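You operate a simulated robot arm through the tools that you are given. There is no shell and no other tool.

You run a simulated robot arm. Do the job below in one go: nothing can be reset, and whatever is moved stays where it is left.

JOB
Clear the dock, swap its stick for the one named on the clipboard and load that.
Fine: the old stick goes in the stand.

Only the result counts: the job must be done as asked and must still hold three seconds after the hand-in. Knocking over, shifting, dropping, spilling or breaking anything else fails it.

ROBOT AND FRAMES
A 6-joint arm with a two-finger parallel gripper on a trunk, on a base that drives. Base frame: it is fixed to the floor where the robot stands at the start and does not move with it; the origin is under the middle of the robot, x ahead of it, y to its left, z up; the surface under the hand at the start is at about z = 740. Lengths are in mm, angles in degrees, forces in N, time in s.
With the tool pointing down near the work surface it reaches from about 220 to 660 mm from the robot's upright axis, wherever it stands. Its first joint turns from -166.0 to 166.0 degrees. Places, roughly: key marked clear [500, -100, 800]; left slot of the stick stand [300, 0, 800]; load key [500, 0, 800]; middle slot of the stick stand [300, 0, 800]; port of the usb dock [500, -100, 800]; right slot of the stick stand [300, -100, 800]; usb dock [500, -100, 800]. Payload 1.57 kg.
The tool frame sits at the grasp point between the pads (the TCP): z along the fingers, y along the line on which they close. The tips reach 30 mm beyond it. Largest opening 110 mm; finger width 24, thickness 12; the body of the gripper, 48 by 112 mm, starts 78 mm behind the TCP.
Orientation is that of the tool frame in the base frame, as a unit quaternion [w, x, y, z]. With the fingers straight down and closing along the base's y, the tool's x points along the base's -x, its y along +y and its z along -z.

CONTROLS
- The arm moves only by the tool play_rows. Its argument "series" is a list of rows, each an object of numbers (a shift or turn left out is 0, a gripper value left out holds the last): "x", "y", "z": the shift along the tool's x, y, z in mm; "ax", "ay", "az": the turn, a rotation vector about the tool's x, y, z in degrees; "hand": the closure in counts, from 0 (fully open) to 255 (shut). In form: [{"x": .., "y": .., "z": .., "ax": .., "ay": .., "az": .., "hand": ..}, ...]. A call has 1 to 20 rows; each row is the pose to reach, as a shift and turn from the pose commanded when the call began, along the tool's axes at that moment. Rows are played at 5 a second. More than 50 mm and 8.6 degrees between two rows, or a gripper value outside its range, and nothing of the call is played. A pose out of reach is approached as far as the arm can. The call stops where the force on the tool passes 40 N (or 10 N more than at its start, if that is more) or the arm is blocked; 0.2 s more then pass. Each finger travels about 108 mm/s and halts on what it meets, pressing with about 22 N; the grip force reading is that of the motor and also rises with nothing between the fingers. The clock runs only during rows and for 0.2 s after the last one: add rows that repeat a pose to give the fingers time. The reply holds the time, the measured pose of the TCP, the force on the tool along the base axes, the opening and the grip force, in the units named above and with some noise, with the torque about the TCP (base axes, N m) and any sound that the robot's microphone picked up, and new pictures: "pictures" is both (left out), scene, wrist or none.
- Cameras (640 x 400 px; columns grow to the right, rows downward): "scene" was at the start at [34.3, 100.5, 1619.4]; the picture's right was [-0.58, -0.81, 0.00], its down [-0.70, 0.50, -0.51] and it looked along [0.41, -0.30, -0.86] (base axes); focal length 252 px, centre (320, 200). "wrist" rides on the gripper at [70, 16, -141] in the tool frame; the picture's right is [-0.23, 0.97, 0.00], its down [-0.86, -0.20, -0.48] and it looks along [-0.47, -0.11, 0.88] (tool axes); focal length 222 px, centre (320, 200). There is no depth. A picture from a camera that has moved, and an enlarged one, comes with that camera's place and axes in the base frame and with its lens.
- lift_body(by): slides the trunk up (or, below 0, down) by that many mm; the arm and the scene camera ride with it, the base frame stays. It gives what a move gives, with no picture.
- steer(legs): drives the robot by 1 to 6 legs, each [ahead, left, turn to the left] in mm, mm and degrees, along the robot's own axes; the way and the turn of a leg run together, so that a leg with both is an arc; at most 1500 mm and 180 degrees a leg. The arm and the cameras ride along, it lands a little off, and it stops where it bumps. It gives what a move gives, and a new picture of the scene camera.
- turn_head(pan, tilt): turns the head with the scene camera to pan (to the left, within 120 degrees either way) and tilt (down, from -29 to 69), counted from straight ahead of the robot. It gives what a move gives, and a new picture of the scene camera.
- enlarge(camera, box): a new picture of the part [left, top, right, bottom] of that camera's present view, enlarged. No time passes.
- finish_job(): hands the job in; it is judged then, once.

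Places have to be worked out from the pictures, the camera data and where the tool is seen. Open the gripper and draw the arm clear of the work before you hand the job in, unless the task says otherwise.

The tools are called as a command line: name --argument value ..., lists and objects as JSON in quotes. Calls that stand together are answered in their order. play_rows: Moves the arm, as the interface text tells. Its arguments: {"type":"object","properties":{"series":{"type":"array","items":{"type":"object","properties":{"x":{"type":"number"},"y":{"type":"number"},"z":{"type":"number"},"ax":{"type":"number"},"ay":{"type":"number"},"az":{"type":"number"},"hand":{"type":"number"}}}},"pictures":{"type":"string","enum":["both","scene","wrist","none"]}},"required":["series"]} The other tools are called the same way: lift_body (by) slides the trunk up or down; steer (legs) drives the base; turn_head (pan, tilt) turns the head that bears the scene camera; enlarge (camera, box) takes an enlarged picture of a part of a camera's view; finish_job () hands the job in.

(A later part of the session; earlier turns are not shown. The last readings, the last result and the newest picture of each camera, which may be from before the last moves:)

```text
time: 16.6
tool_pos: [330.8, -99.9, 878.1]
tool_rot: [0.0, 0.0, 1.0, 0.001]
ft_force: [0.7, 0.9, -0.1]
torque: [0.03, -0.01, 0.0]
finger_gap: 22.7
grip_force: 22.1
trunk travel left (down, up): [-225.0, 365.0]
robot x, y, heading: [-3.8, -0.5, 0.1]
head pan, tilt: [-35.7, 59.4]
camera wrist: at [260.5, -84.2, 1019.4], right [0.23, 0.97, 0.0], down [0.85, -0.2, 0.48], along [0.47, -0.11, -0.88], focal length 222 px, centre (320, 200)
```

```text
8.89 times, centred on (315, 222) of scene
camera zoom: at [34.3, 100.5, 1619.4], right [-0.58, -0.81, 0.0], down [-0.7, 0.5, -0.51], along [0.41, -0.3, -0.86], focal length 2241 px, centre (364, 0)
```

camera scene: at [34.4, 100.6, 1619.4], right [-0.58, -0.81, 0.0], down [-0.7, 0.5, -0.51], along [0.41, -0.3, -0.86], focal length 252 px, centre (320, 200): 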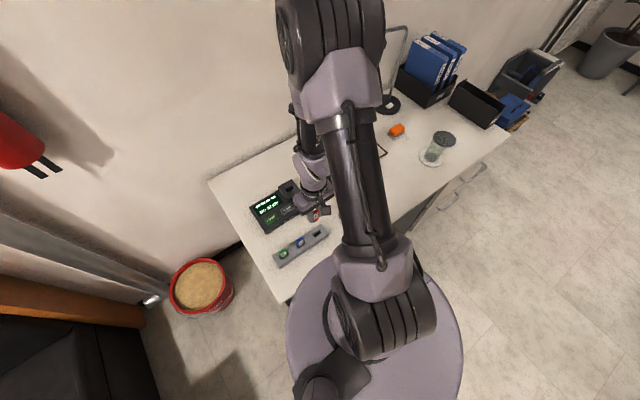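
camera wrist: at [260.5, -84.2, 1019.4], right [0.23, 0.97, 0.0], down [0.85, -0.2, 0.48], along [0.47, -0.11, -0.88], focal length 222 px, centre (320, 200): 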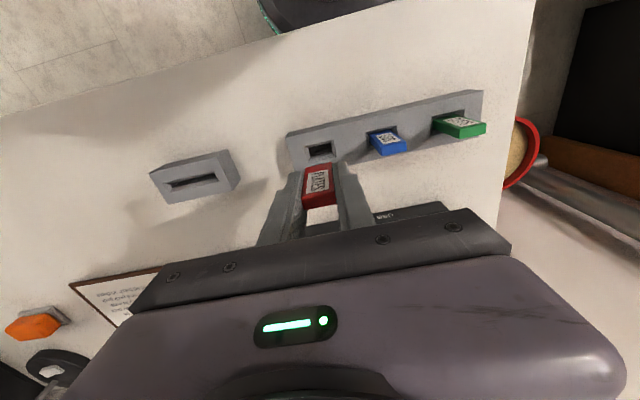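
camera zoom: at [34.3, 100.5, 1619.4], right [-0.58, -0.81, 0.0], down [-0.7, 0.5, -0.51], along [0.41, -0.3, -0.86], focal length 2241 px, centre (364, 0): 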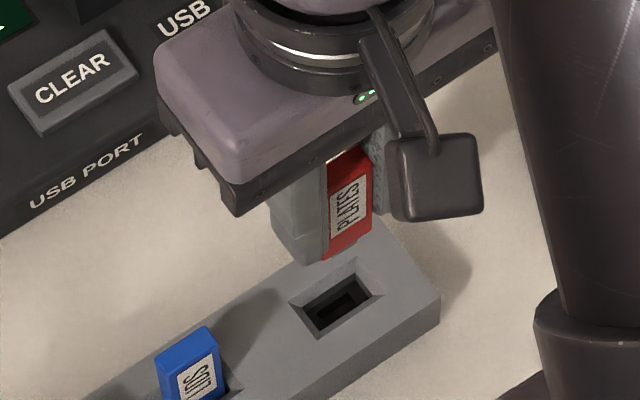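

Two wrist views agree on the slot at about (330, -99), stand top at about 777. I correct slightly and lower the stick to just above the slot for a last look.

play_rows --series '[{"x": 0.8, "y": 0.4, "z": 15}, {"x": 0.8, "y": 0.4, "z": 35}, {"x": 0.8, "y": 0.4, "z": 48}, {"x": 0.8, "y": 0.4, "z": 48}]' --pictures "wrist"

enlarge --camera "wrist" --box '[240, 80, 480, 230]'

enlarge --camera "scene" --box '[285, 205, 345, 250]'

```text
time: 17.6
tool_pos: [331.9, -100.0, 829.3]
tool_rot: [0.0, 0.0, 1.0, 0.001]
ft_force: [-0.5, -0.1, -1.0]
torque: [-0.01, -0.01, -0.01]
finger_gap: 22.8
grip_force: 22.1
trunk travel left (down, up): [-225.0, 365.0]
robot x, y, heading: [0.3, 2.4, 0.0]
head pan, tilt: [-35.7, 59.4]
camera wrist: at [260.8, -83.8, 972.0], right [0.23, 0.97, 0.0], down [0.85, -0.2, 0.48], along [0.47, -0.11, -0.88], focal length 222 px, centre (320, 200)
```

wrist: 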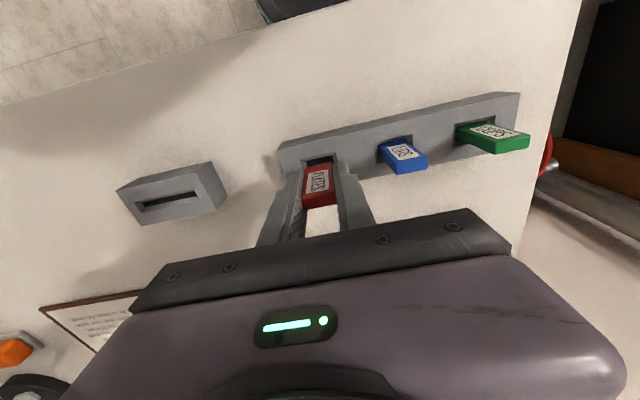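

```text
2.67 times, centred on (360, 155) of wrist
camera zoom: at [260.8, -83.8, 972.0], right [0.23, 0.97, 0.0], down [0.85, -0.2, 0.48], along [0.47, -0.11, -0.88], focal length 592 px, centre (213, 320)
```

zoom: 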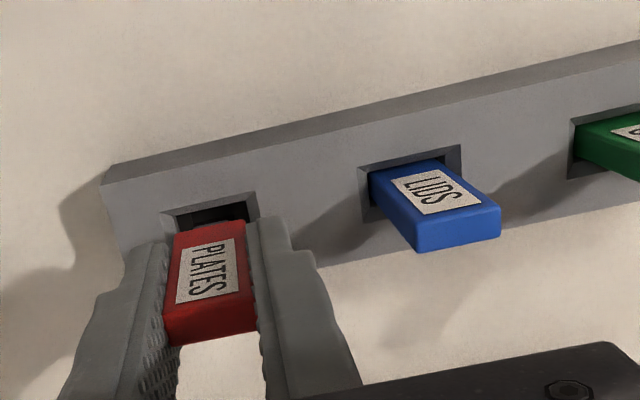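

```text
8.89 times, centred on (315, 228) of scene
camera zoom: at [34.3, 100.5, 1619.4], right [-0.58, -0.81, 0.0], down [-0.7, 0.5, -0.51], along [0.41, -0.3, -0.86], focal length 2241 px, centre (364, -44)
```

zoom: 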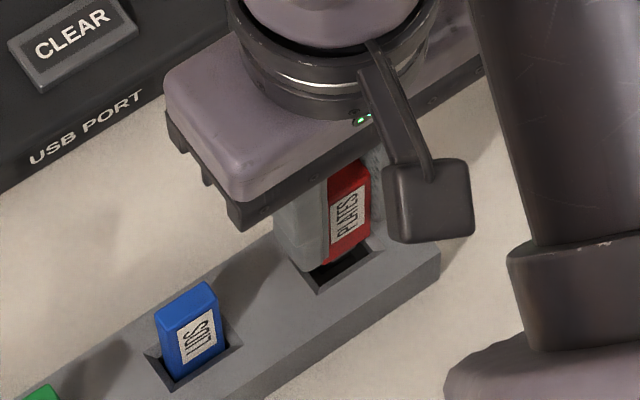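

The stick lines up with the slot in both axes to within about a millimetre. I lower it in small steps, watching the force.

play_rows --series '[{"z": 3}, {"z": 6}, {"z": 8}, {"z": 10}, {"z": 10}]' --pictures "none"

```text
time: 18.8
tool_pos: [332.2, -100.2, 820.4]
tool_rot: [0.0, 0.001, 1.0, 0.001]
ft_force: [-0.4, -0.3, -0.7]
torque: [0.0, 0.0, 0.01]
finger_gap: 22.7
grip_force: 22.2
trunk travel left (down, up): [-225.0, 365.0]
robot x, y, heading: [0.5, 0.3, 0.2]
head pan, tilt: [-35.7, 59.4]
```

No force yet. The readings put me about 1.5 mm too far in x, so I nudge it back and continue down.

play_rows --series '[{"x": 1, "y": 0.4, "z": 1}, {"x": 1.2, "y": 0.4, "z": 3}, {"x": 1.2, "y": 0.4, "z": 5}, {"x": 1.2, "y": 0.4, "z": 5}]' --pictures "wrist"

enlarge --camera "wrist" --box '[240, 80, 480, 230]'

enlarge --camera "scene" --box '[285, 205, 345, 250]'

```text
time: 19.8
tool_pos: [330.6, -98.9, 814.1]
tool_rot: [0.0, 0.0, 1.0, 0.001]
ft_force: [0.4, -0.3, -0.9]
torque: [-0.01, -0.06, -0.02]
finger_gap: 22.5
grip_force: 22.1
trunk travel left (down, up): [-225.0, 365.0]
robot x, y, heading: [1.5, -1.1, -0.1]
head pan, tilt: [-35.7, 59.4]
camera wrist: at [260.0, -82.6, 956.5], right [0.23, 0.97, 0.0], down [0.86, -0.2, 0.48], along [0.47, -0.11, -0.88], focal length 222 px, centre (320, 200)
```

wrist: 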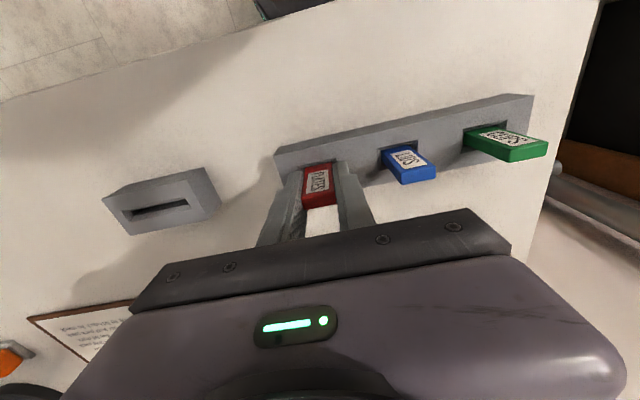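

```text
2.67 times, centred on (360, 155) of wrist
camera zoom: at [260.0, -82.6, 956.5], right [0.23, 0.97, 0.0], down [0.86, -0.2, 0.48], along [0.47, -0.11, -0.88], focal length 592 px, centre (213, 320)
```

zoom: 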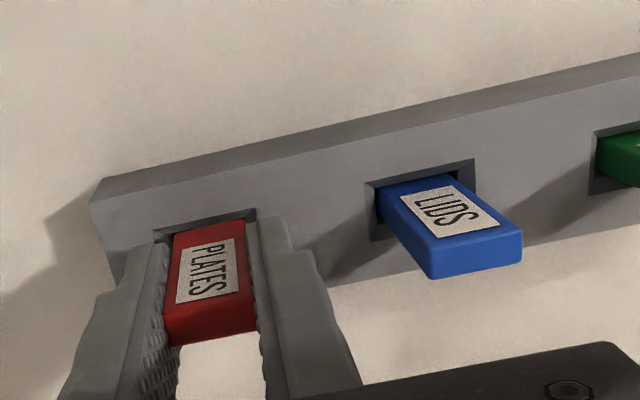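

```text
8.89 times, centred on (315, 228) of scene
camera zoom: at [34.5, 100.5, 1619.4], right [-0.58, -0.81, 0.0], down [-0.7, 0.5, -0.51], along [0.41, -0.3, -0.86], focal length 2241 px, centre (364, -44)
```

zoom: 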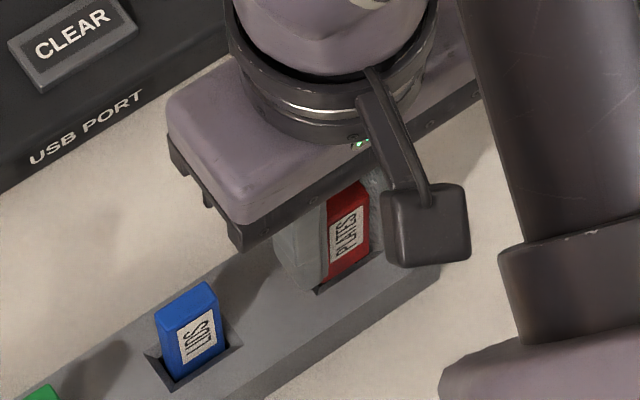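

The stick is entering the slot; its top is still about 4 mm above the blue one's. I continue down in small steps until it seats.

play_rows --series '[{"z": 1}, {"z": 2}, {"z": 3}, {"z": 3}]' --pictures "none"

```text
time: 20.8
tool_pos: [330.7, -99.9, 811.3]
tool_rot: [0.001, -0.001, 1.0, 0.0]
ft_force: [10.7, 0.9, 2.7]
torque: [0.03, -0.51, -0.02]
finger_gap: 22.8
grip_force: 21.5
trunk travel left (down, up): [-225.0, 365.0]
robot x, y, heading: [-2.3, -2.1, 0.1]
head pan, tilt: [-35.7, 59.4]
```

A sideways force of about +11 N in x shows that the stick rubs the near side of the slot. I ease 1.2 mm forward to relieve it.

play_rows --series '[{"x": -0.6}, {"x": -1.2}, {"x": -1.2}]' --pictures "none"

```text
time: 21.6
tool_pos: [329.4, -99.7, 812.7]
tool_rot: [0.0, 0.0, 1.0, 0.001]
ft_force: [3.3, -0.1, 0.6]
torque: [0.02, -0.21, -0.02]
finger_gap: 22.8
grip_force: 21.9
trunk travel left (down, up): [-225.0, 365.0]
robot x, y, heading: [0.9, -0.0, -0.2]
head pan, tilt: [-35.7, 59.4]
```

The side force dropped to 3 N. I ease 0.5 mm more and go on down.

play_rows --series '[{"x": -0.5}, {"x": -0.5, "z": 1}, {"x": -0.5, "z": 2}, {"x": -0.5, "z": 2}]' --pictures "none"

```text
time: 22.6
tool_pos: [331.2, -100.2, 809.7]
tool_rot: [0.0, 0.001, 1.0, 0.002]
ft_force: [0.2, -0.1, -0.3]
torque: [-0.01, 0.0, 0.01]
finger_gap: 22.8
grip_force: 21.7
trunk travel left (down, up): [-225.0, 365.0]
robot x, y, heading: [3.8, -0.9, -0.1]
head pan, tilt: [-35.7, 59.4]
```

Free of side force now. I continue down.

play_rows --series '[{"z": 1}, {"z": 2}, {"z": 3}, {"z": 3}]' --pictures "wrist"

enlarge --camera "wrist" --box '[240, 80, 480, 230]'

enlarge --camera "scene" --box '[285, 205, 345, 250]'

```text
time: 23.6
tool_pos: [332.7, -99.4, 807.6]
tool_rot: [0.001, 0.0, 1.0, 0.0]
ft_force: [6.7, -3.7, 14.3]
torque: [-0.19, -0.22, 0.02]
finger_gap: 22.9
grip_force: 21.9
trunk travel left (down, up): [-225.0, 365.0]
robot x, y, heading: [-3.0, 0.2, -0.0]
head pan, tilt: [-35.7, 59.4]
camera wrist: at [260.8, -84.0, 949.3], right [0.23, 0.97, 0.0], down [0.85, -0.2, 0.48], along [0.47, -0.11, -0.88], focal length 222 px, centre (320, 200)
```

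wrist: 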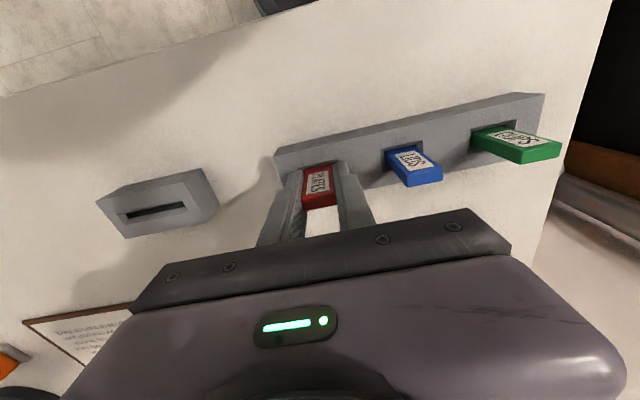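

```text
2.67 times, centred on (360, 155) of wrist
camera zoom: at [260.8, -84.0, 949.3], right [0.23, 0.97, 0.0], down [0.85, -0.2, 0.48], along [0.47, -0.11, -0.88], focal length 592 px, centre (213, 320)
```

zoom: 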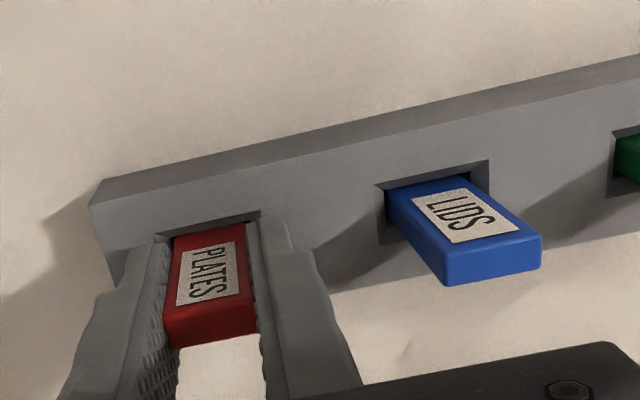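

```text
8.89 times, centred on (315, 228) of scene
camera zoom: at [34.3, 100.3, 1619.5], right [-0.58, -0.81, 0.0], down [-0.7, 0.5, -0.51], along [0.41, -0.3, -0.86], focal length 2241 px, centre (364, -44)
```

zoom: 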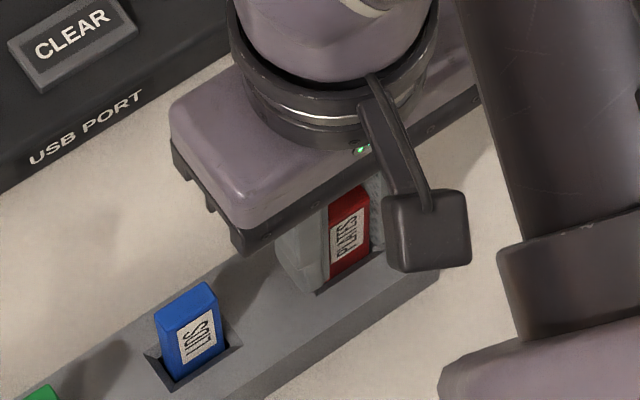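

Contact at 14 N down with +7 N in x and -4 N in y: the plug seems to rest on a ledge slightly off-centre, and the red stick still stands some 4 mm above the blue. I lift 1.5 mm, shift +1 mm x and -0.6 mm y, and retry.

play_rows --series '[{"z": -1.5}, {"x": -1, "y": -0.6, "z": -1.5}, {"x": -1, "y": -0.6, "z": -0.5}, {"x": -1, "y": -0.6, "z": 0.5}, {"x": -1, "y": -0.6, "z": 0.5}]' --pictures "none"

```text
time: 24.8
tool_pos: [333.5, -98.9, 808.6]
tool_rot: [0.0, 0.0, 1.0, 0.001]
ft_force: [0.1, 0.0, -0.7]
torque: [-0.03, 0.02, 0.04]
finger_gap: 22.6
grip_force: 21.7
trunk travel left (down, up): [-225.0, 365.0]
robot x, y, heading: [0.0, -2.0, -0.1]
head pan, tilt: [-35.7, 59.4]
```

No force now at a lower height than before, so the plug found its way in. I continue down.

play_rows --series '[{"z": 0.7}, {"z": 1.4}, {"z": 2}, {"z": 2}]' --pictures "none"

```text
time: 25.8
tool_pos: [332.3, -100.2, 804.9]
tool_rot: [0.001, 0.0, 1.0, 0.0]
ft_force: [1.3, -0.6, -0.1]
torque: [0.04, 0.0, 0.02]
finger_gap: 22.5
grip_force: 22.1
trunk travel left (down, up): [-225.0, 365.0]
robot x, y, heading: [-3.1, 1.3, -0.1]
head pan, tilt: [-35.7, 59.4]
```

Still free. I go on in small steps and look.

play_rows --series '[{"z": 0.7}, {"z": 1.4}, {"z": 2}, {"z": 2}]' --pictures "wrist"

enlarge --camera "wrist" --box '[240, 80, 480, 230]'

enlarge --camera "scene" --box '[285, 205, 345, 250]'

```text
time: 26.8
tool_pos: [332.1, -99.5, 803.8]
tool_rot: [0.0, 0.0, 1.0, 0.002]
ft_force: [-1.0, -0.2, 0.5]
torque: [-0.01, 0.02, -0.01]
finger_gap: 22.5
grip_force: 22.4
trunk travel left (down, up): [-225.0, 365.0]
robot x, y, heading: [-0.3, -2.3, -0.1]
head pan, tilt: [-35.7, 59.4]
camera wrist: at [261.9, -83.9, 944.6], right [0.23, 0.97, 0.0], down [0.86, -0.2, 0.48], along [0.47, -0.11, -0.88], focal length 222 px, centre (320, 200)
```

wrist: 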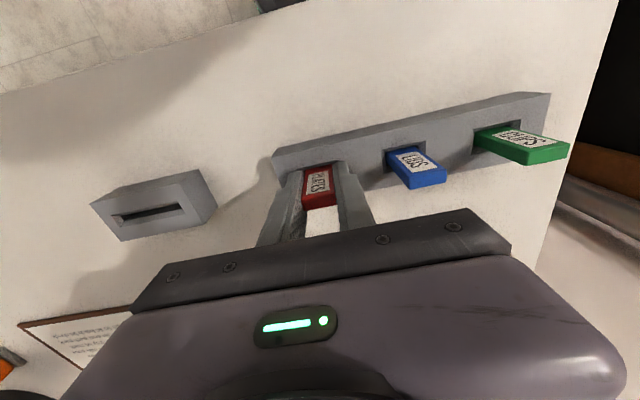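

```text
2.67 times, centred on (360, 155) of wrist
camera zoom: at [261.9, -83.9, 944.6], right [0.23, 0.97, 0.0], down [0.86, -0.2, 0.48], along [0.47, -0.11, -0.88], focal length 592 px, centre (213, 320)
```

zoom: 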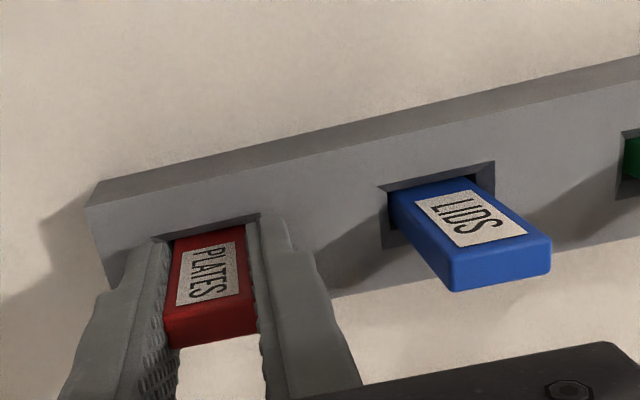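

```text
8.89 times, centred on (315, 228) of scene
camera zoom: at [34.4, 100.5, 1619.4], right [-0.58, -0.81, 0.0], down [-0.7, 0.5, -0.51], along [0.41, -0.3, -0.86], focal length 2241 px, centre (364, -44)
```

zoom: 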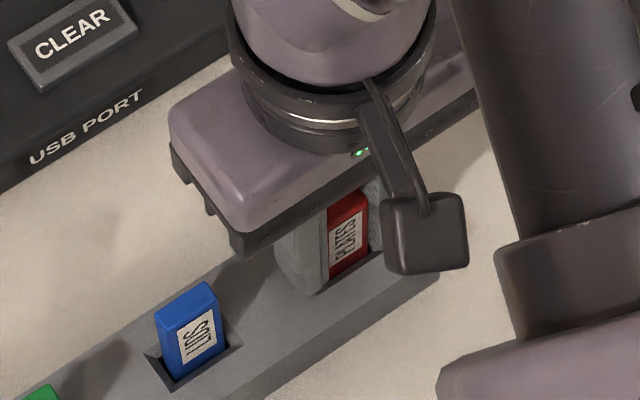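

Its top is now within a couple of millimetres of the blue stick's. I continue down slowly to seat it.

play_rows --series '[{"z": 0.7}, {"z": 1.4}, {"z": 2}, {"z": 2}]' --pictures "none"

```text
time: 27.8
tool_pos: [333.3, -101.0, 801.8]
tool_rot: [0.0, 0.0, 1.0, 0.001]
ft_force: [0.8, 0.2, -0.9]
torque: [-0.04, -0.02, 0.0]
finger_gap: 22.9
grip_force: 21.5
trunk travel left (down, up): [-225.0, 365.0]
robot x, y, heading: [-0.8, 0.5, -0.3]
head pan, tilt: [-35.7, 59.4]
```

No resistance yet; another small step down.

play_rows --series '[{"z": 0.7}, {"z": 1.4}, {"z": 2}, {"z": 2}]' --pictures "wrist"

enlarge --camera "wrist" --box '[240, 80, 480, 230]'

enlarge --camera "scene" --box '[285, 205, 345, 250]'

```text
time: 28.8
tool_pos: [332.0, -99.5, 799.7]
tool_rot: [0.001, 0.0, 1.0, 0.001]
ft_force: [0.6, -0.3, 17.2]
torque: [-0.06, 0.08, 0.0]
finger_gap: 22.8
grip_force: 21.8
trunk travel left (down, up): [-225.0, 365.0]
robot x, y, heading: [-1.3, -1.1, -0.1]
head pan, tilt: [-35.7, 59.4]
camera wrist: at [261.4, -84.2, 941.2], right [0.23, 0.97, 0.0], down [0.85, -0.2, 0.48], along [0.47, -0.11, -0.88], focal length 222 px, centre (320, 200)
```

wrist: 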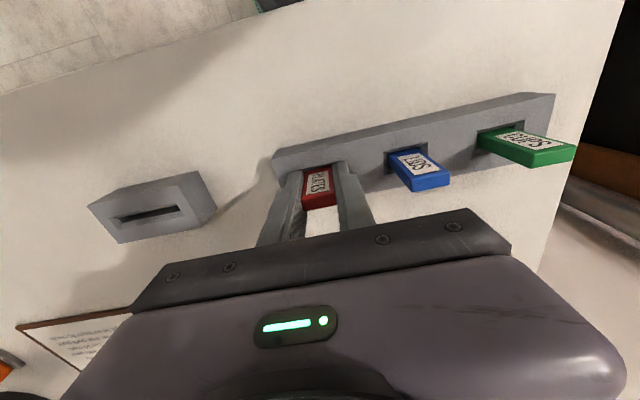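

```text
2.67 times, centred on (360, 155) of wrist
camera zoom: at [261.4, -84.2, 941.2], right [0.23, 0.97, 0.0], down [0.85, -0.2, 0.48], along [0.47, -0.11, -0.88], focal length 592 px, centre (213, 320)
```

zoom: 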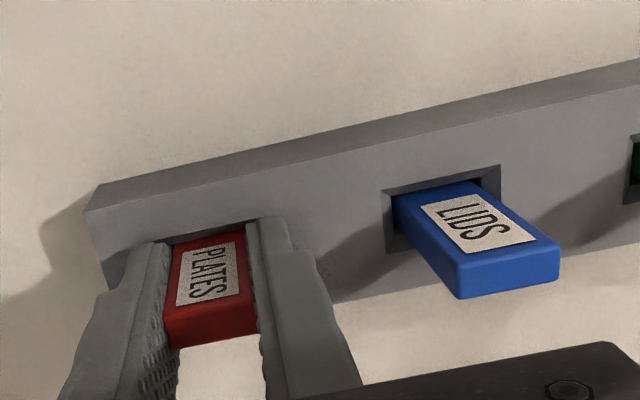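

```text
8.89 times, centred on (315, 228) of scene
camera zoom: at [33.5, 100.8, 1619.5], right [-0.58, -0.81, 0.0], down [-0.7, 0.5, -0.51], along [0.41, -0.3, -0.86], focal length 2241 px, centre (364, -44)
```

zoom: 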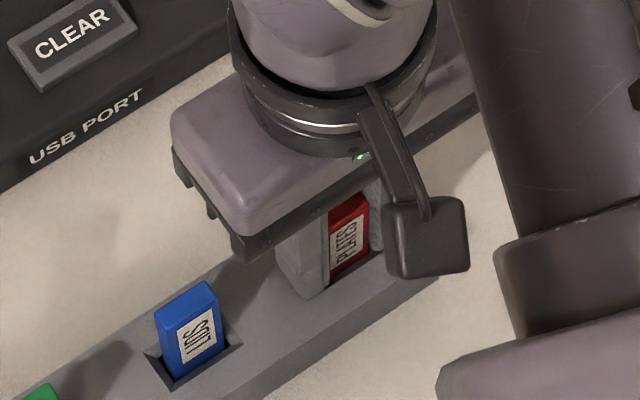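

A clean 17 N upward with no side force: the red stick has bottomed in the right slot level with the blue. I open the fingers moderately and look before rising.

play_rows --series '[{"hand": 190}, {"hand": 150}, {"hand": 150}]' --pictures "none"

play_rows --series '[{"z": -10}, {"z": -30}, {"z": -60}, {"z": -90}, {"z": -90}]' --pictures "both"

enlarge --camera "scene" --box '[265, 210, 345, 270]'

enlarge --camera "wrist" --box '[240, 70, 480, 220]'

```text
time: 29.6
tool_pos: [332.1, -100.4, 799.1]
tool_rot: [0.001, -0.001, 1.0, 0.001]
ft_force: [0.0, 4.1, 21.1]
torque: [-0.44, 0.22, 0.09]
finger_gap: 42.3
grip_force: 0.0
trunk travel left (down, up): [-225.0, 365.0]
robot x, y, heading: [-4.6, 3.1, 0.1]
head pan, tilt: [-35.7, 59.4]
```

```text
time: 30.8
tool_pos: [332.1, -98.7, 889.8]
tool_rot: [-0.001, 0.0, 1.0, 0.0]
ft_force: [-0.1, -1.1, 0.0]
torque: [-0.01, 0.0, -0.02]
finger_gap: 45.4
grip_force: 0.1
trunk travel left (down, up): [-225.0, 365.0]
robot x, y, heading: [-1.8, -0.9, -0.4]
head pan, tilt: [-35.7, 59.4]
camera scene: at [34.6, 100.5, 1619.4], right [-0.58, -0.81, 0.0], down [-0.7, 0.5, -0.51], along [0.41, -0.3, -0.86], focal length 252 px, centre (320, 200)
camera wrist: at [261.7, -82.5, 1031.3], right [0.23, 0.97, 0.0], down [0.86, -0.2, 0.48], along [0.47, -0.11, -0.88], focal length 222 px, centre (320, 200)
```

scene: 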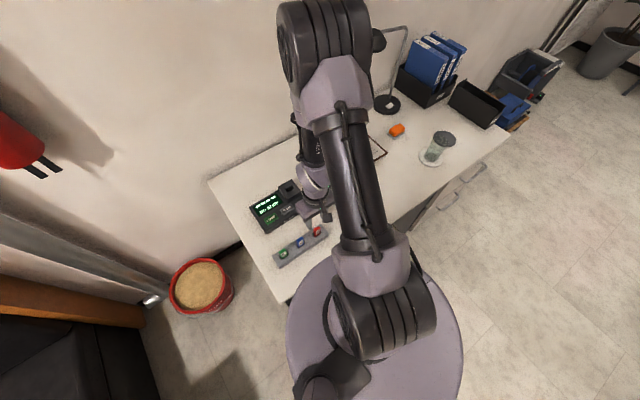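
wrist: 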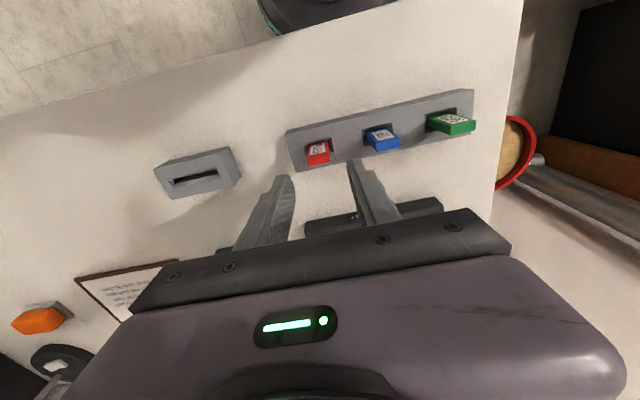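

```text
6.67 times, centred on (305, 240) of scene
camera zoom: at [34.6, 100.5, 1619.4], right [-0.58, -0.81, 0.0], down [-0.7, 0.5, -0.51], along [0.41, -0.3, -0.86], focal length 1681 px, centre (420, -67)
```

zoom: 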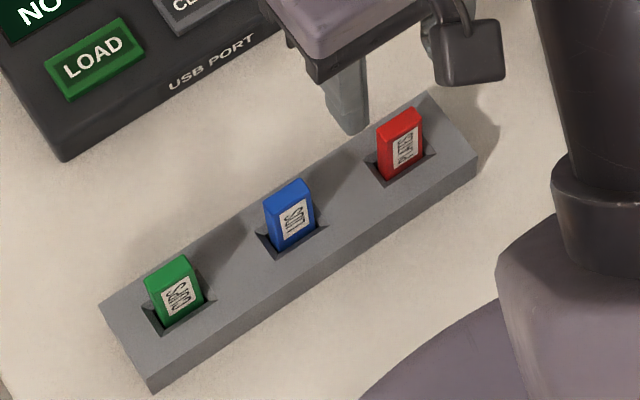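

```text
2.67 times, centred on (360, 145) of wrist
camera zoom: at [261.7, -82.5, 1031.3], right [0.23, 0.97, 0.0], down [0.86, -0.2, 0.48], along [0.47, -0.11, -0.88], focal length 592 px, centre (213, 347)
```

zoom: 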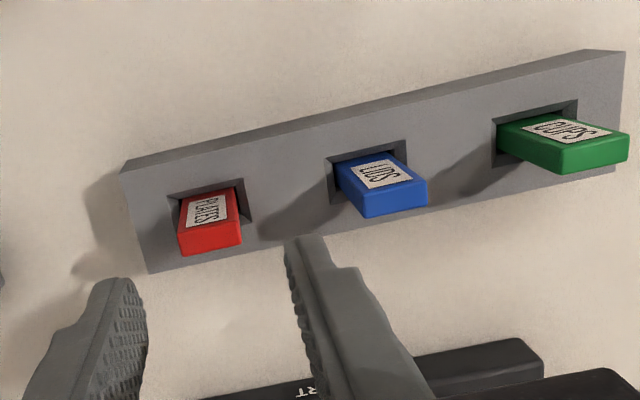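

The red stick stands upright in the right slot and the stand has not moved. I zoom in to check that it sits as deep as the others.

enlarge --camera "scene" --box '[300, 220, 332, 240]'

enlarge --camera "scene" --box '[284, 230, 316, 250]'

enlarge --camera "wrist" --box '[290, 110, 410, 185]'

```text
16.00 times, centred on (316, 230) of scene
camera zoom: at [34.6, 100.5, 1619.4], right [-0.58, -0.81, 0.0], down [-0.7, 0.5, -0.51], along [0.41, -0.3, -0.86], focal length 4034 px, centre (384, -280)
```

zoom: 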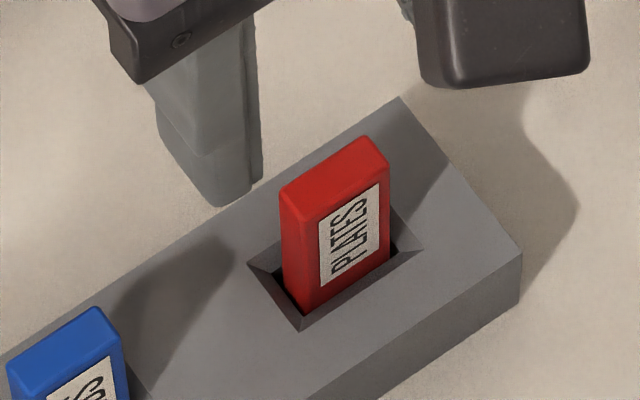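

```text
16.00 times, centred on (300, 240) of scene
camera zoom: at [34.6, 100.5, 1619.4], right [-0.58, -0.81, 0.0], down [-0.7, 0.5, -0.51], along [0.41, -0.3, -0.86], focal length 4034 px, centre (640, -440)
```

zoom: 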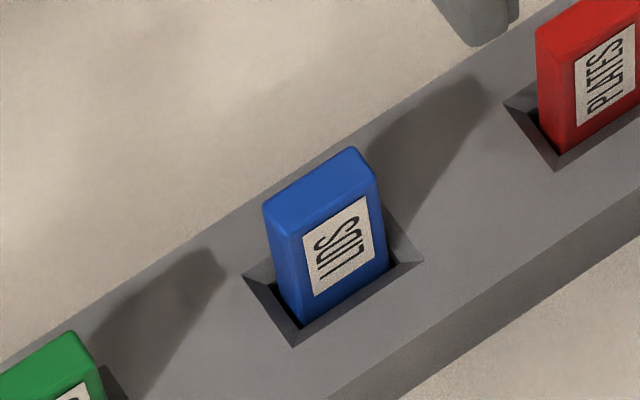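

```text
5.33 times, centred on (350, 148) of wrist
camera zoom: at [261.7, -82.5, 1031.3], right [0.23, 0.97, 0.0], down [0.86, -0.2, 0.48], along [0.47, -0.11, -0.88], focal length 1185 px, centre (160, 480)
```

zoom: 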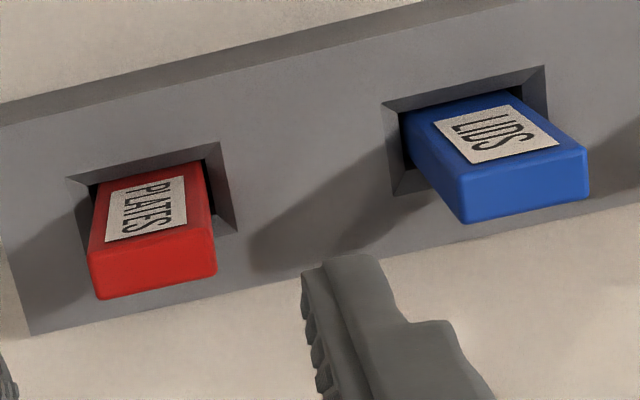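

Red and blue sit at matching depths. By comparing them, blue is about 1 mm further in x and 70.7 mm to the left, so I move above it and lower partway.

play_rows --series '[{"x": -0.3, "y": 25}, {"x": -0.6, "y": 50}, {"x": -1, "y": 70.7}, {"x": -1, "y": 70.7, "z": 20}, {"x": -1, "y": 70.7, "z": 40}, {"x": -1, "y": 70.7, "z": 40}]' --pictures "wrist"

enlarge --camera "wrist" --box '[240, 110, 400, 210]'

enlarge --camera "scene" --box '[270, 215, 334, 255]'

```text
time: 32.2
tool_pos: [334.5, -29.2, 849.2]
tool_rot: [0.0, 0.0, 1.0, 0.0]
ft_force: [0.4, -0.7, -0.3]
torque: [-0.01, 0.01, 0.02]
finger_gap: 45.3
grip_force: 0.1
trunk travel left (down, up): [-225.0, 365.0]
robot x, y, heading: [-0.2, 0.5, -0.0]
head pan, tilt: [-35.7, 59.4]
camera wrist: at [263.4, -13.8, 990.5], right [0.23, 0.97, 0.0], down [0.85, -0.2, 0.48], along [0.47, -0.11, -0.88], focal length 222 px, centre (320, 200)
```

wrist: 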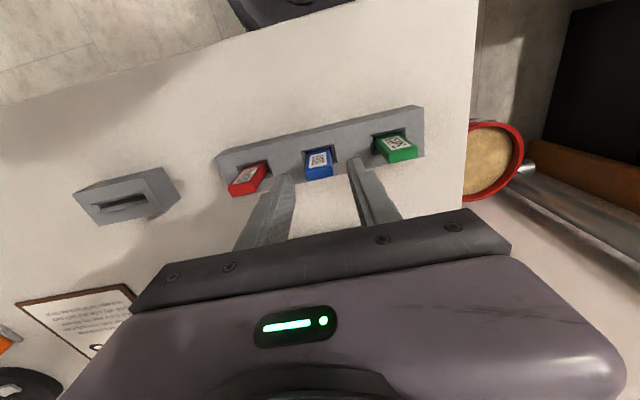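

```text
4.00 times, centred on (320, 160) of wrist
camera zoom: at [263.4, -13.8, 990.5], right [0.23, 0.97, 0.0], down [0.85, -0.2, 0.48], along [0.47, -0.11, -0.88], focal length 888 px, centre (320, 360)
```

zoom: 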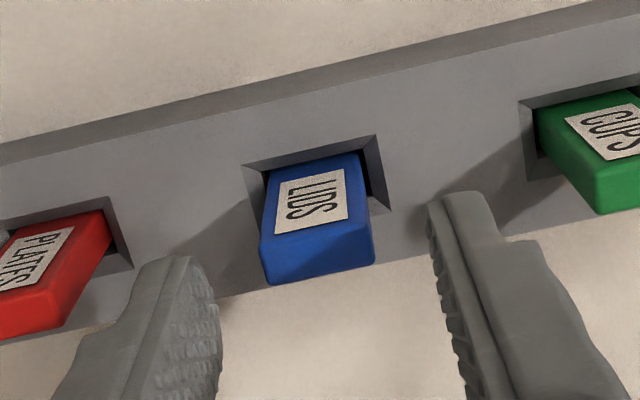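

```text
10.00 times, centred on (302, 235) of scene
camera zoom: at [34.2, 100.5, 1619.4], right [-0.58, -0.81, 0.0], down [-0.7, 0.5, -0.51], along [0.41, -0.3, -0.86], focal length 2521 px, centre (500, -150)
```

zoom: 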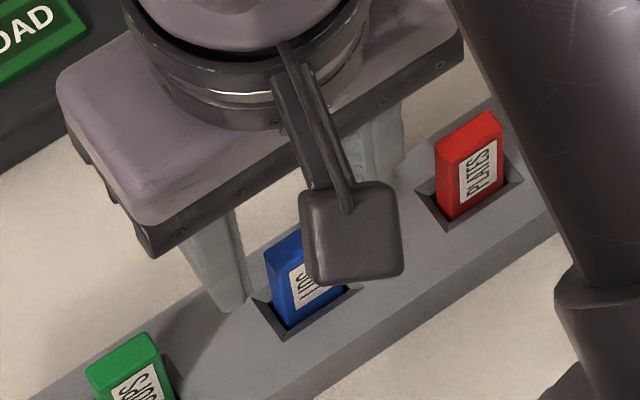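

Blue is centred between the fingers to within half a millimetre. I lower until the tips are about 3 mm above the stand and close step by step.

play_rows --series '[{"y": -0.3, "z": 15}, {"y": -0.3, "z": 30}, {"y": -0.3, "z": 42}, {"y": -0.3, "z": 46}, {"y": -0.3, "z": 46}]' --pictures "wrist"

enlarge --camera "wrist" --box '[240, 130, 400, 230]'

```text
time: 33.4
tool_pos: [332.6, -29.4, 803.9]
tool_rot: [0.001, -0.001, 1.0, 0.001]
ft_force: [0.2, 0.8, -0.2]
torque: [-0.01, 0.03, 0.03]
finger_gap: 45.4
grip_force: 0.0
trunk travel left (down, up): [-225.0, 365.0]
robot x, y, heading: [0.8, -1.0, 0.1]
head pan, tilt: [-35.7, 59.4]
camera wrist: at [261.9, -14.4, 944.7], right [0.23, 0.97, 0.0], down [0.86, -0.2, 0.48], along [0.47, -0.11, -0.88], focal length 222 px, centre (320, 200)
```

wrist: 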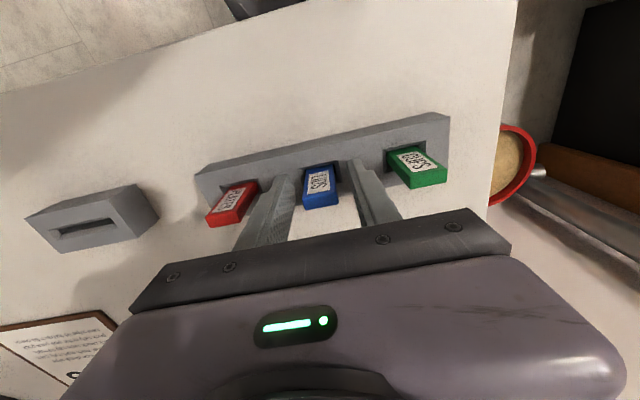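

```text
4.00 times, centred on (320, 180) of wrist
camera zoom: at [261.9, -14.4, 944.7], right [0.23, 0.97, 0.0], down [0.86, -0.2, 0.48], along [0.47, -0.11, -0.88], focal length 888 px, centre (320, 280)
```

zoom: 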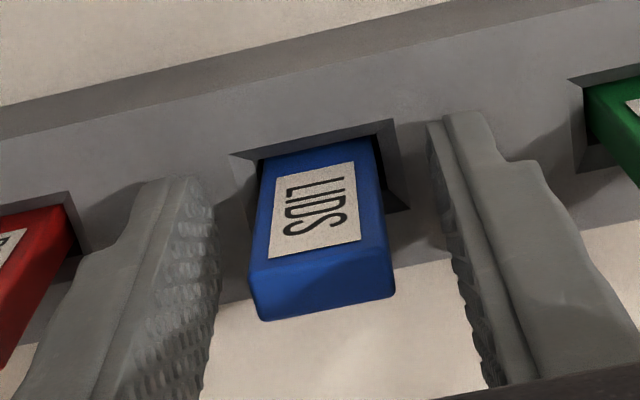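

This view matches, nearly pixel for pixel, the one I had when gripping red in the port, so the same in-hand offset holds. I close on the blue stick.

play_rows --series '[{"hand": 180}, {"hand": 195}, {"hand": 205}, {"hand": 230}, {"hand": 230}]' --pictures "none"

play_rows --series '[{"z": -3}, {"z": -8}, {"z": -15}, {"z": -25}, {"z": -40}, {"z": -70}, {"z": -110}, {"z": -120}, {"z": -120}]' --pictures "both"

enlarge --camera "scene" --box '[265, 190, 345, 270]'

enlarge --camera "wrist" --box '[240, 130, 400, 230]'

```text
time: 34.6
tool_pos: [333.5, -30.7, 804.1]
tool_rot: [0.0, 0.0, 1.0, 0.0]
ft_force: [-0.1, 0.2, -1.3]
torque: [0.0, 0.0, -0.03]
finger_gap: 22.9
grip_force: 22.6
trunk travel left (down, up): [-225.0, 365.0]
robot x, y, heading: [0.1, -0.6, 0.0]
head pan, tilt: [-35.7, 59.4]
```

```text
time: 36.6
tool_pos: [335.2, -29.5, 922.3]
tool_rot: [0.0, 0.0, 1.0, 0.0]
ft_force: [-0.9, 0.1, 0.1]
torque: [0.01, 0.01, 0.01]
finger_gap: 22.6
grip_force: 21.8
trunk travel left (down, up): [-225.0, 365.0]
robot x, y, heading: [-2.9, 1.3, -0.0]
head pan, tilt: [-35.7, 59.4]
camera scene: at [34.4, 100.5, 1619.4], right [-0.58, -0.81, 0.0], down [-0.7, 0.5, -0.51], along [0.41, -0.3, -0.86], focal length 252 px, centre (320, 200)
camera wrist: at [263.5, -12.8, 1063.6], right [0.23, 0.97, 0.0], down [0.86, -0.2, 0.48], along [0.47, -0.11, -0.88], focal length 222 px, centre (320, 200)
```

scene: 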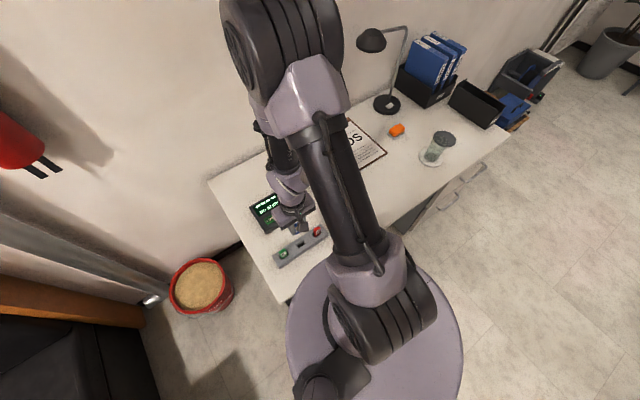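
wrist: 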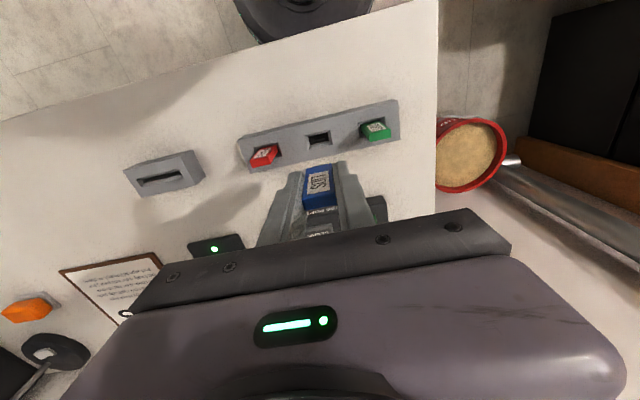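

```text
5.00 times, centred on (305, 230) of scene
camera zoom: at [34.4, 100.5, 1619.4], right [-0.58, -0.81, 0.0], down [-0.7, 0.5, -0.51], along [0.41, -0.3, -0.86], focal length 1261 px, centre (395, 50)
```

zoom: 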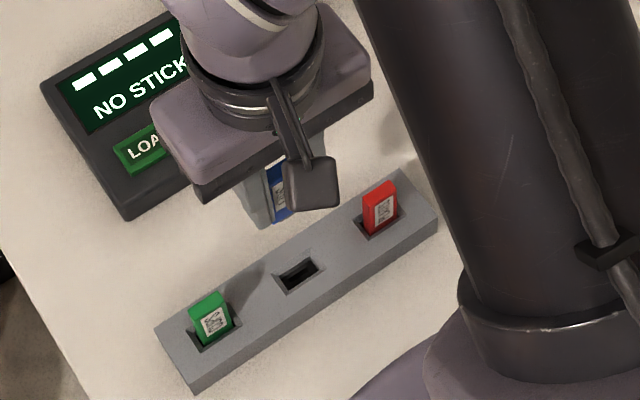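

```text
4.00 times, centred on (320, 180) of wrist
camera zoom: at [263.5, -12.8, 1063.6], right [0.23, 0.97, 0.0], down [0.86, -0.2, 0.48], along [0.47, -0.11, -0.88], focal length 888 px, centre (320, 280)
```

zoom: 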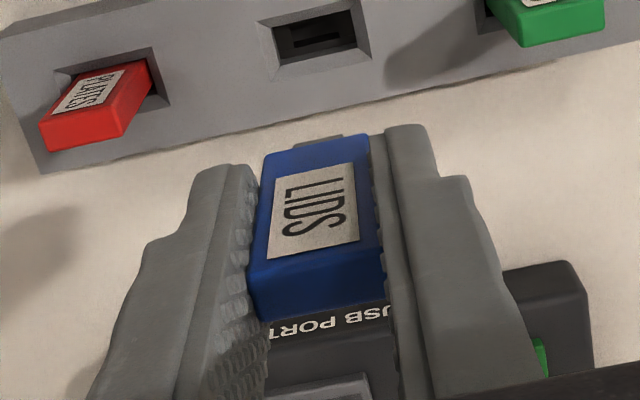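

The blue LIDS stick is out cleanly and red and green remain in place. I carry it to above the dock port using the measured offset.

play_rows --series '[{"x": -34.3, "y": -14.4}, {"x": -68.6, "y": -28.7}, {"x": -102.9, "y": -43.1}, {"x": -137.2, "y": -57.4}, {"x": -171.5, "y": -71.8}, {"x": -205.7, "y": -86.1}, {"x": -205.7, "y": -86.1, "z": 15}, {"x": -205.7, "y": -86.1, "z": 15}]' --pictures "wrist"

enlarge --camera "wrist" --box '[240, 100, 400, 230]'

enlarge --camera "scene" --box '[250, 150, 330, 200]'

```text
time: 38.4
tool_pos: [540.3, -115.9, 906.9]
tool_rot: [0.0, 0.0, 1.0, 0.002]
ft_force: [0.0, 0.1, -0.7]
torque: [0.02, 0.03, 0.0]
finger_gap: 22.5
grip_force: 21.9
trunk travel left (down, up): [-225.0, 365.0]
robot x, y, heading: [0.8, 0.7, -0.2]
head pan, tilt: [-35.7, 59.4]
camera wrist: at [469.1, -99.6, 1048.7], right [0.23, 0.97, 0.0], down [0.86, -0.2, 0.48], along [0.47, -0.11, -0.88], focal length 222 px, centre (320, 200)
```

wrist: 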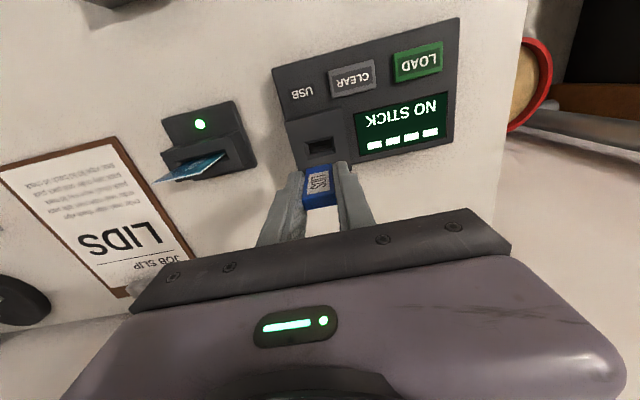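

```text
3.08 times, centred on (320, 165) of wrist
camera zoom: at [469.1, -99.6, 1048.7], right [0.23, 0.97, 0.0], down [0.86, -0.2, 0.48], along [0.47, -0.11, -0.88], focal length 684 px, centre (320, 308)
```

zoom: 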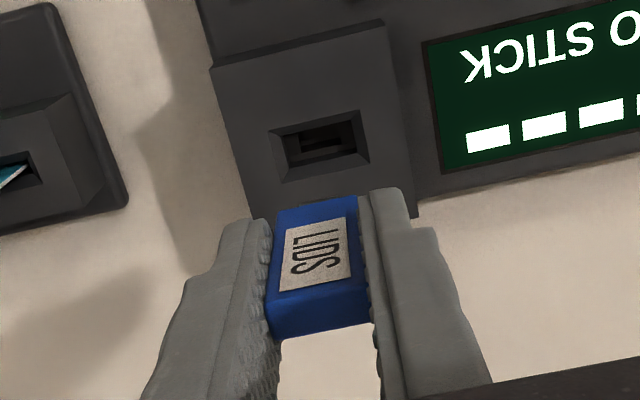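

```text
8.00 times, centred on (290, 175) of scene
camera zoom: at [34.4, 100.5, 1619.4], right [-0.58, -0.81, 0.0], down [-0.7, 0.5, -0.51], along [0.41, -0.3, -0.86], focal length 2017 px, centre (560, 400)
```

zoom: 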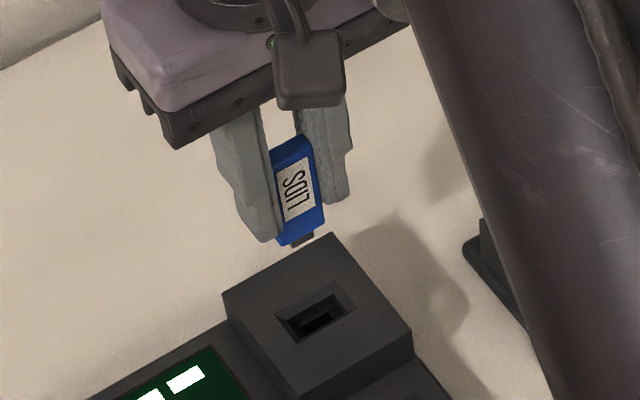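

The stick hangs right above the port. I lower to just above the contact height, about 842, and look again.

play_rows --series '[{"z": 20}, {"z": 40}, {"z": 55}, {"z": 63}, {"z": 63}]' --pictures "wrist"

enlarge --camera "wrist" --box '[240, 130, 400, 230]'

enlarge --camera "scene" --box '[266, 165, 314, 195]'

```text
time: 39.6
tool_pos: [539.8, -116.0, 843.6]
tool_rot: [0.0, 0.0, 1.0, 0.001]
ft_force: [0.5, 0.3, -0.1]
torque: [0.0, 0.03, -0.04]
finger_gap: 22.7
grip_force: 21.9
trunk travel left (down, up): [-225.0, 365.0]
robot x, y, heading: [-1.1, 0.6, 0.4]
head pan, tilt: [-35.7, 59.4]
camera wrist: at [468.3, -100.1, 984.9], right [0.23, 0.97, 0.0], down [0.85, -0.2, 0.48], along [0.47, -0.11, -0.88], focal length 222 px, centre (320, 200)
```

wrist: 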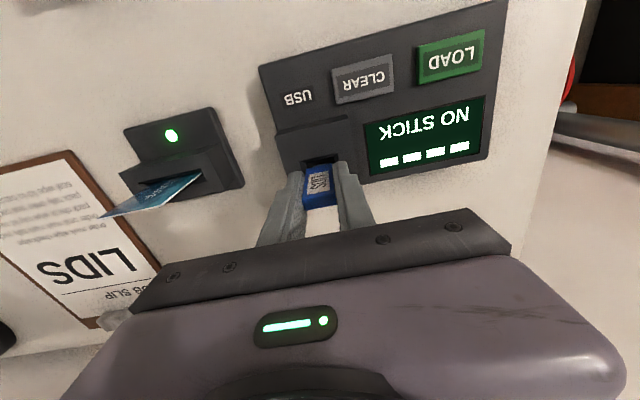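

```text
4.00 times, centred on (320, 180) of wrist
camera zoom: at [468.3, -100.1, 984.9], right [0.23, 0.97, 0.0], down [0.85, -0.2, 0.48], along [0.47, -0.11, -0.88], focal length 888 px, centre (320, 280)
```

zoom: 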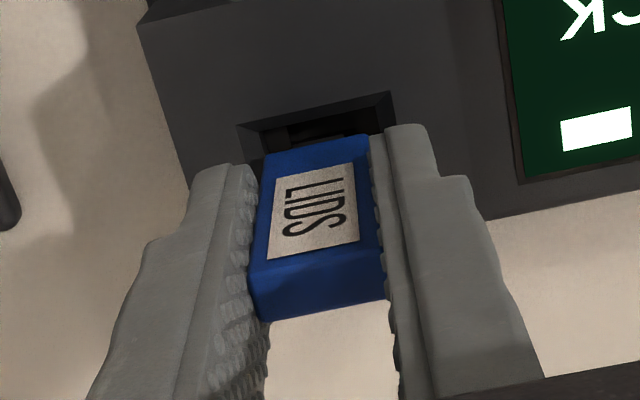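

```text
13.33 times, centred on (290, 180) of scene
camera zoom: at [34.3, 100.5, 1619.4], right [-0.58, -0.81, 0.0], down [-0.7, 0.5, -0.51], along [0.41, -0.3, -0.86], focal length 3362 px, centre (720, 467)
```

zoom: 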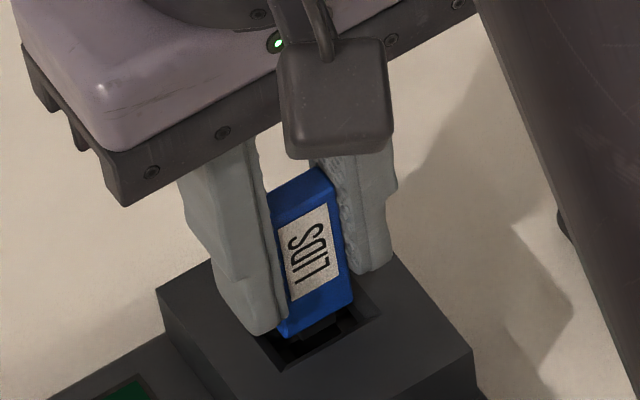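

Well aligned over the funnel. I push down in small steps, watching side forces.

play_rows --series '[{"z": 1.5}, {"z": 3}, {"z": 4}, {"z": 4}]' --pictures "none"

```text
time: 40.6
tool_pos: [539.7, -116.8, 840.7]
tool_rot: [0.001, 0.0, 1.0, 0.001]
ft_force: [-0.3, -0.3, -0.1]
torque: [0.01, 0.01, 0.0]
finger_gap: 22.8
grip_force: 22.0
trunk travel left (down, up): [-225.0, 365.0]
robot x, y, heading: [1.5, -2.0, 0.1]
head pan, tilt: [-35.7, 59.4]
```

Free so far; continuing down.

play_rows --series '[{"z": 1}, {"z": 2}, {"z": 3}, {"z": 3}]' --pictures "none"

```text
time: 41.6
tool_pos: [539.6, -115.5, 836.5]
tool_rot: [0.001, 0.001, 1.0, 0.002]
ft_force: [0.5, -0.2, -0.9]
torque: [0.01, -0.03, 0.01]
finger_gap: 22.6
grip_force: 22.8
trunk travel left (down, up): [-225.0, 365.0]
robot x, y, heading: [-0.8, -1.4, -0.0]
head pan, tilt: [-35.7, 59.4]
```

No side force; continuing.

play_rows --series '[{"z": 1}, {"z": 2}, {"z": 3}, {"z": 3}]' --pictures "none"

```text
time: 42.6
tool_pos: [538.9, -114.8, 834.3]
tool_rot: [-0.001, -0.001, 1.0, 0.001]
ft_force: [-1.5, -0.2, 0.4]
torque: [0.02, 0.06, -0.01]
finger_gap: 23.0
grip_force: 21.9
trunk travel left (down, up): [-225.0, 365.0]
robot x, y, heading: [-1.3, -1.8, 0.1]
head pan, tilt: [-35.7, 59.4]
```

Only slight touch (-1.5 N in x); continuing in small steps with a small -0.2 mm x trim.

play_rows --series '[{"x": 0.2, "z": 1}, {"x": 0.2, "z": 2}, {"x": 0.2, "z": 3}, {"x": 0.2, "z": 3}]' --pictures "none"

```text
time: 43.6
tool_pos: [539.9, -115.9, 833.4]
tool_rot: [-0.001, 0.0, 1.0, 0.001]
ft_force: [-2.9, 0.1, 0.5]
torque: [0.0, 0.14, 0.02]
finger_gap: 23.0
grip_force: 21.8
trunk travel left (down, up): [-225.0, 365.0]
robot x, y, heading: [0.9, 1.7, -0.1]
head pan, tilt: [-35.7, 59.4]
```

A force of -2.9 N in x says I'm about half a millimetre too far ahead. I trim by that much and continue.

play_rows --series '[{"x": 0.5}, {"x": 0.5, "z": 1}, {"x": 0.5, "z": 2}, {"x": 0.5, "z": 2}]' --pictures "none"

```text
time: 44.6
tool_pos: [538.3, -114.4, 831.5]
tool_rot: [0.001, 0.0, 1.0, 0.0]
ft_force: [-1.3, 0.6, 0.0]
torque: [-0.01, 0.05, 0.04]
finger_gap: 22.8
grip_force: 22.2
trunk travel left (down, up): [-225.0, 365.0]
robot x, y, heading: [-0.9, -1.8, -0.1]
head pan, tilt: [-35.7, 59.4]
```

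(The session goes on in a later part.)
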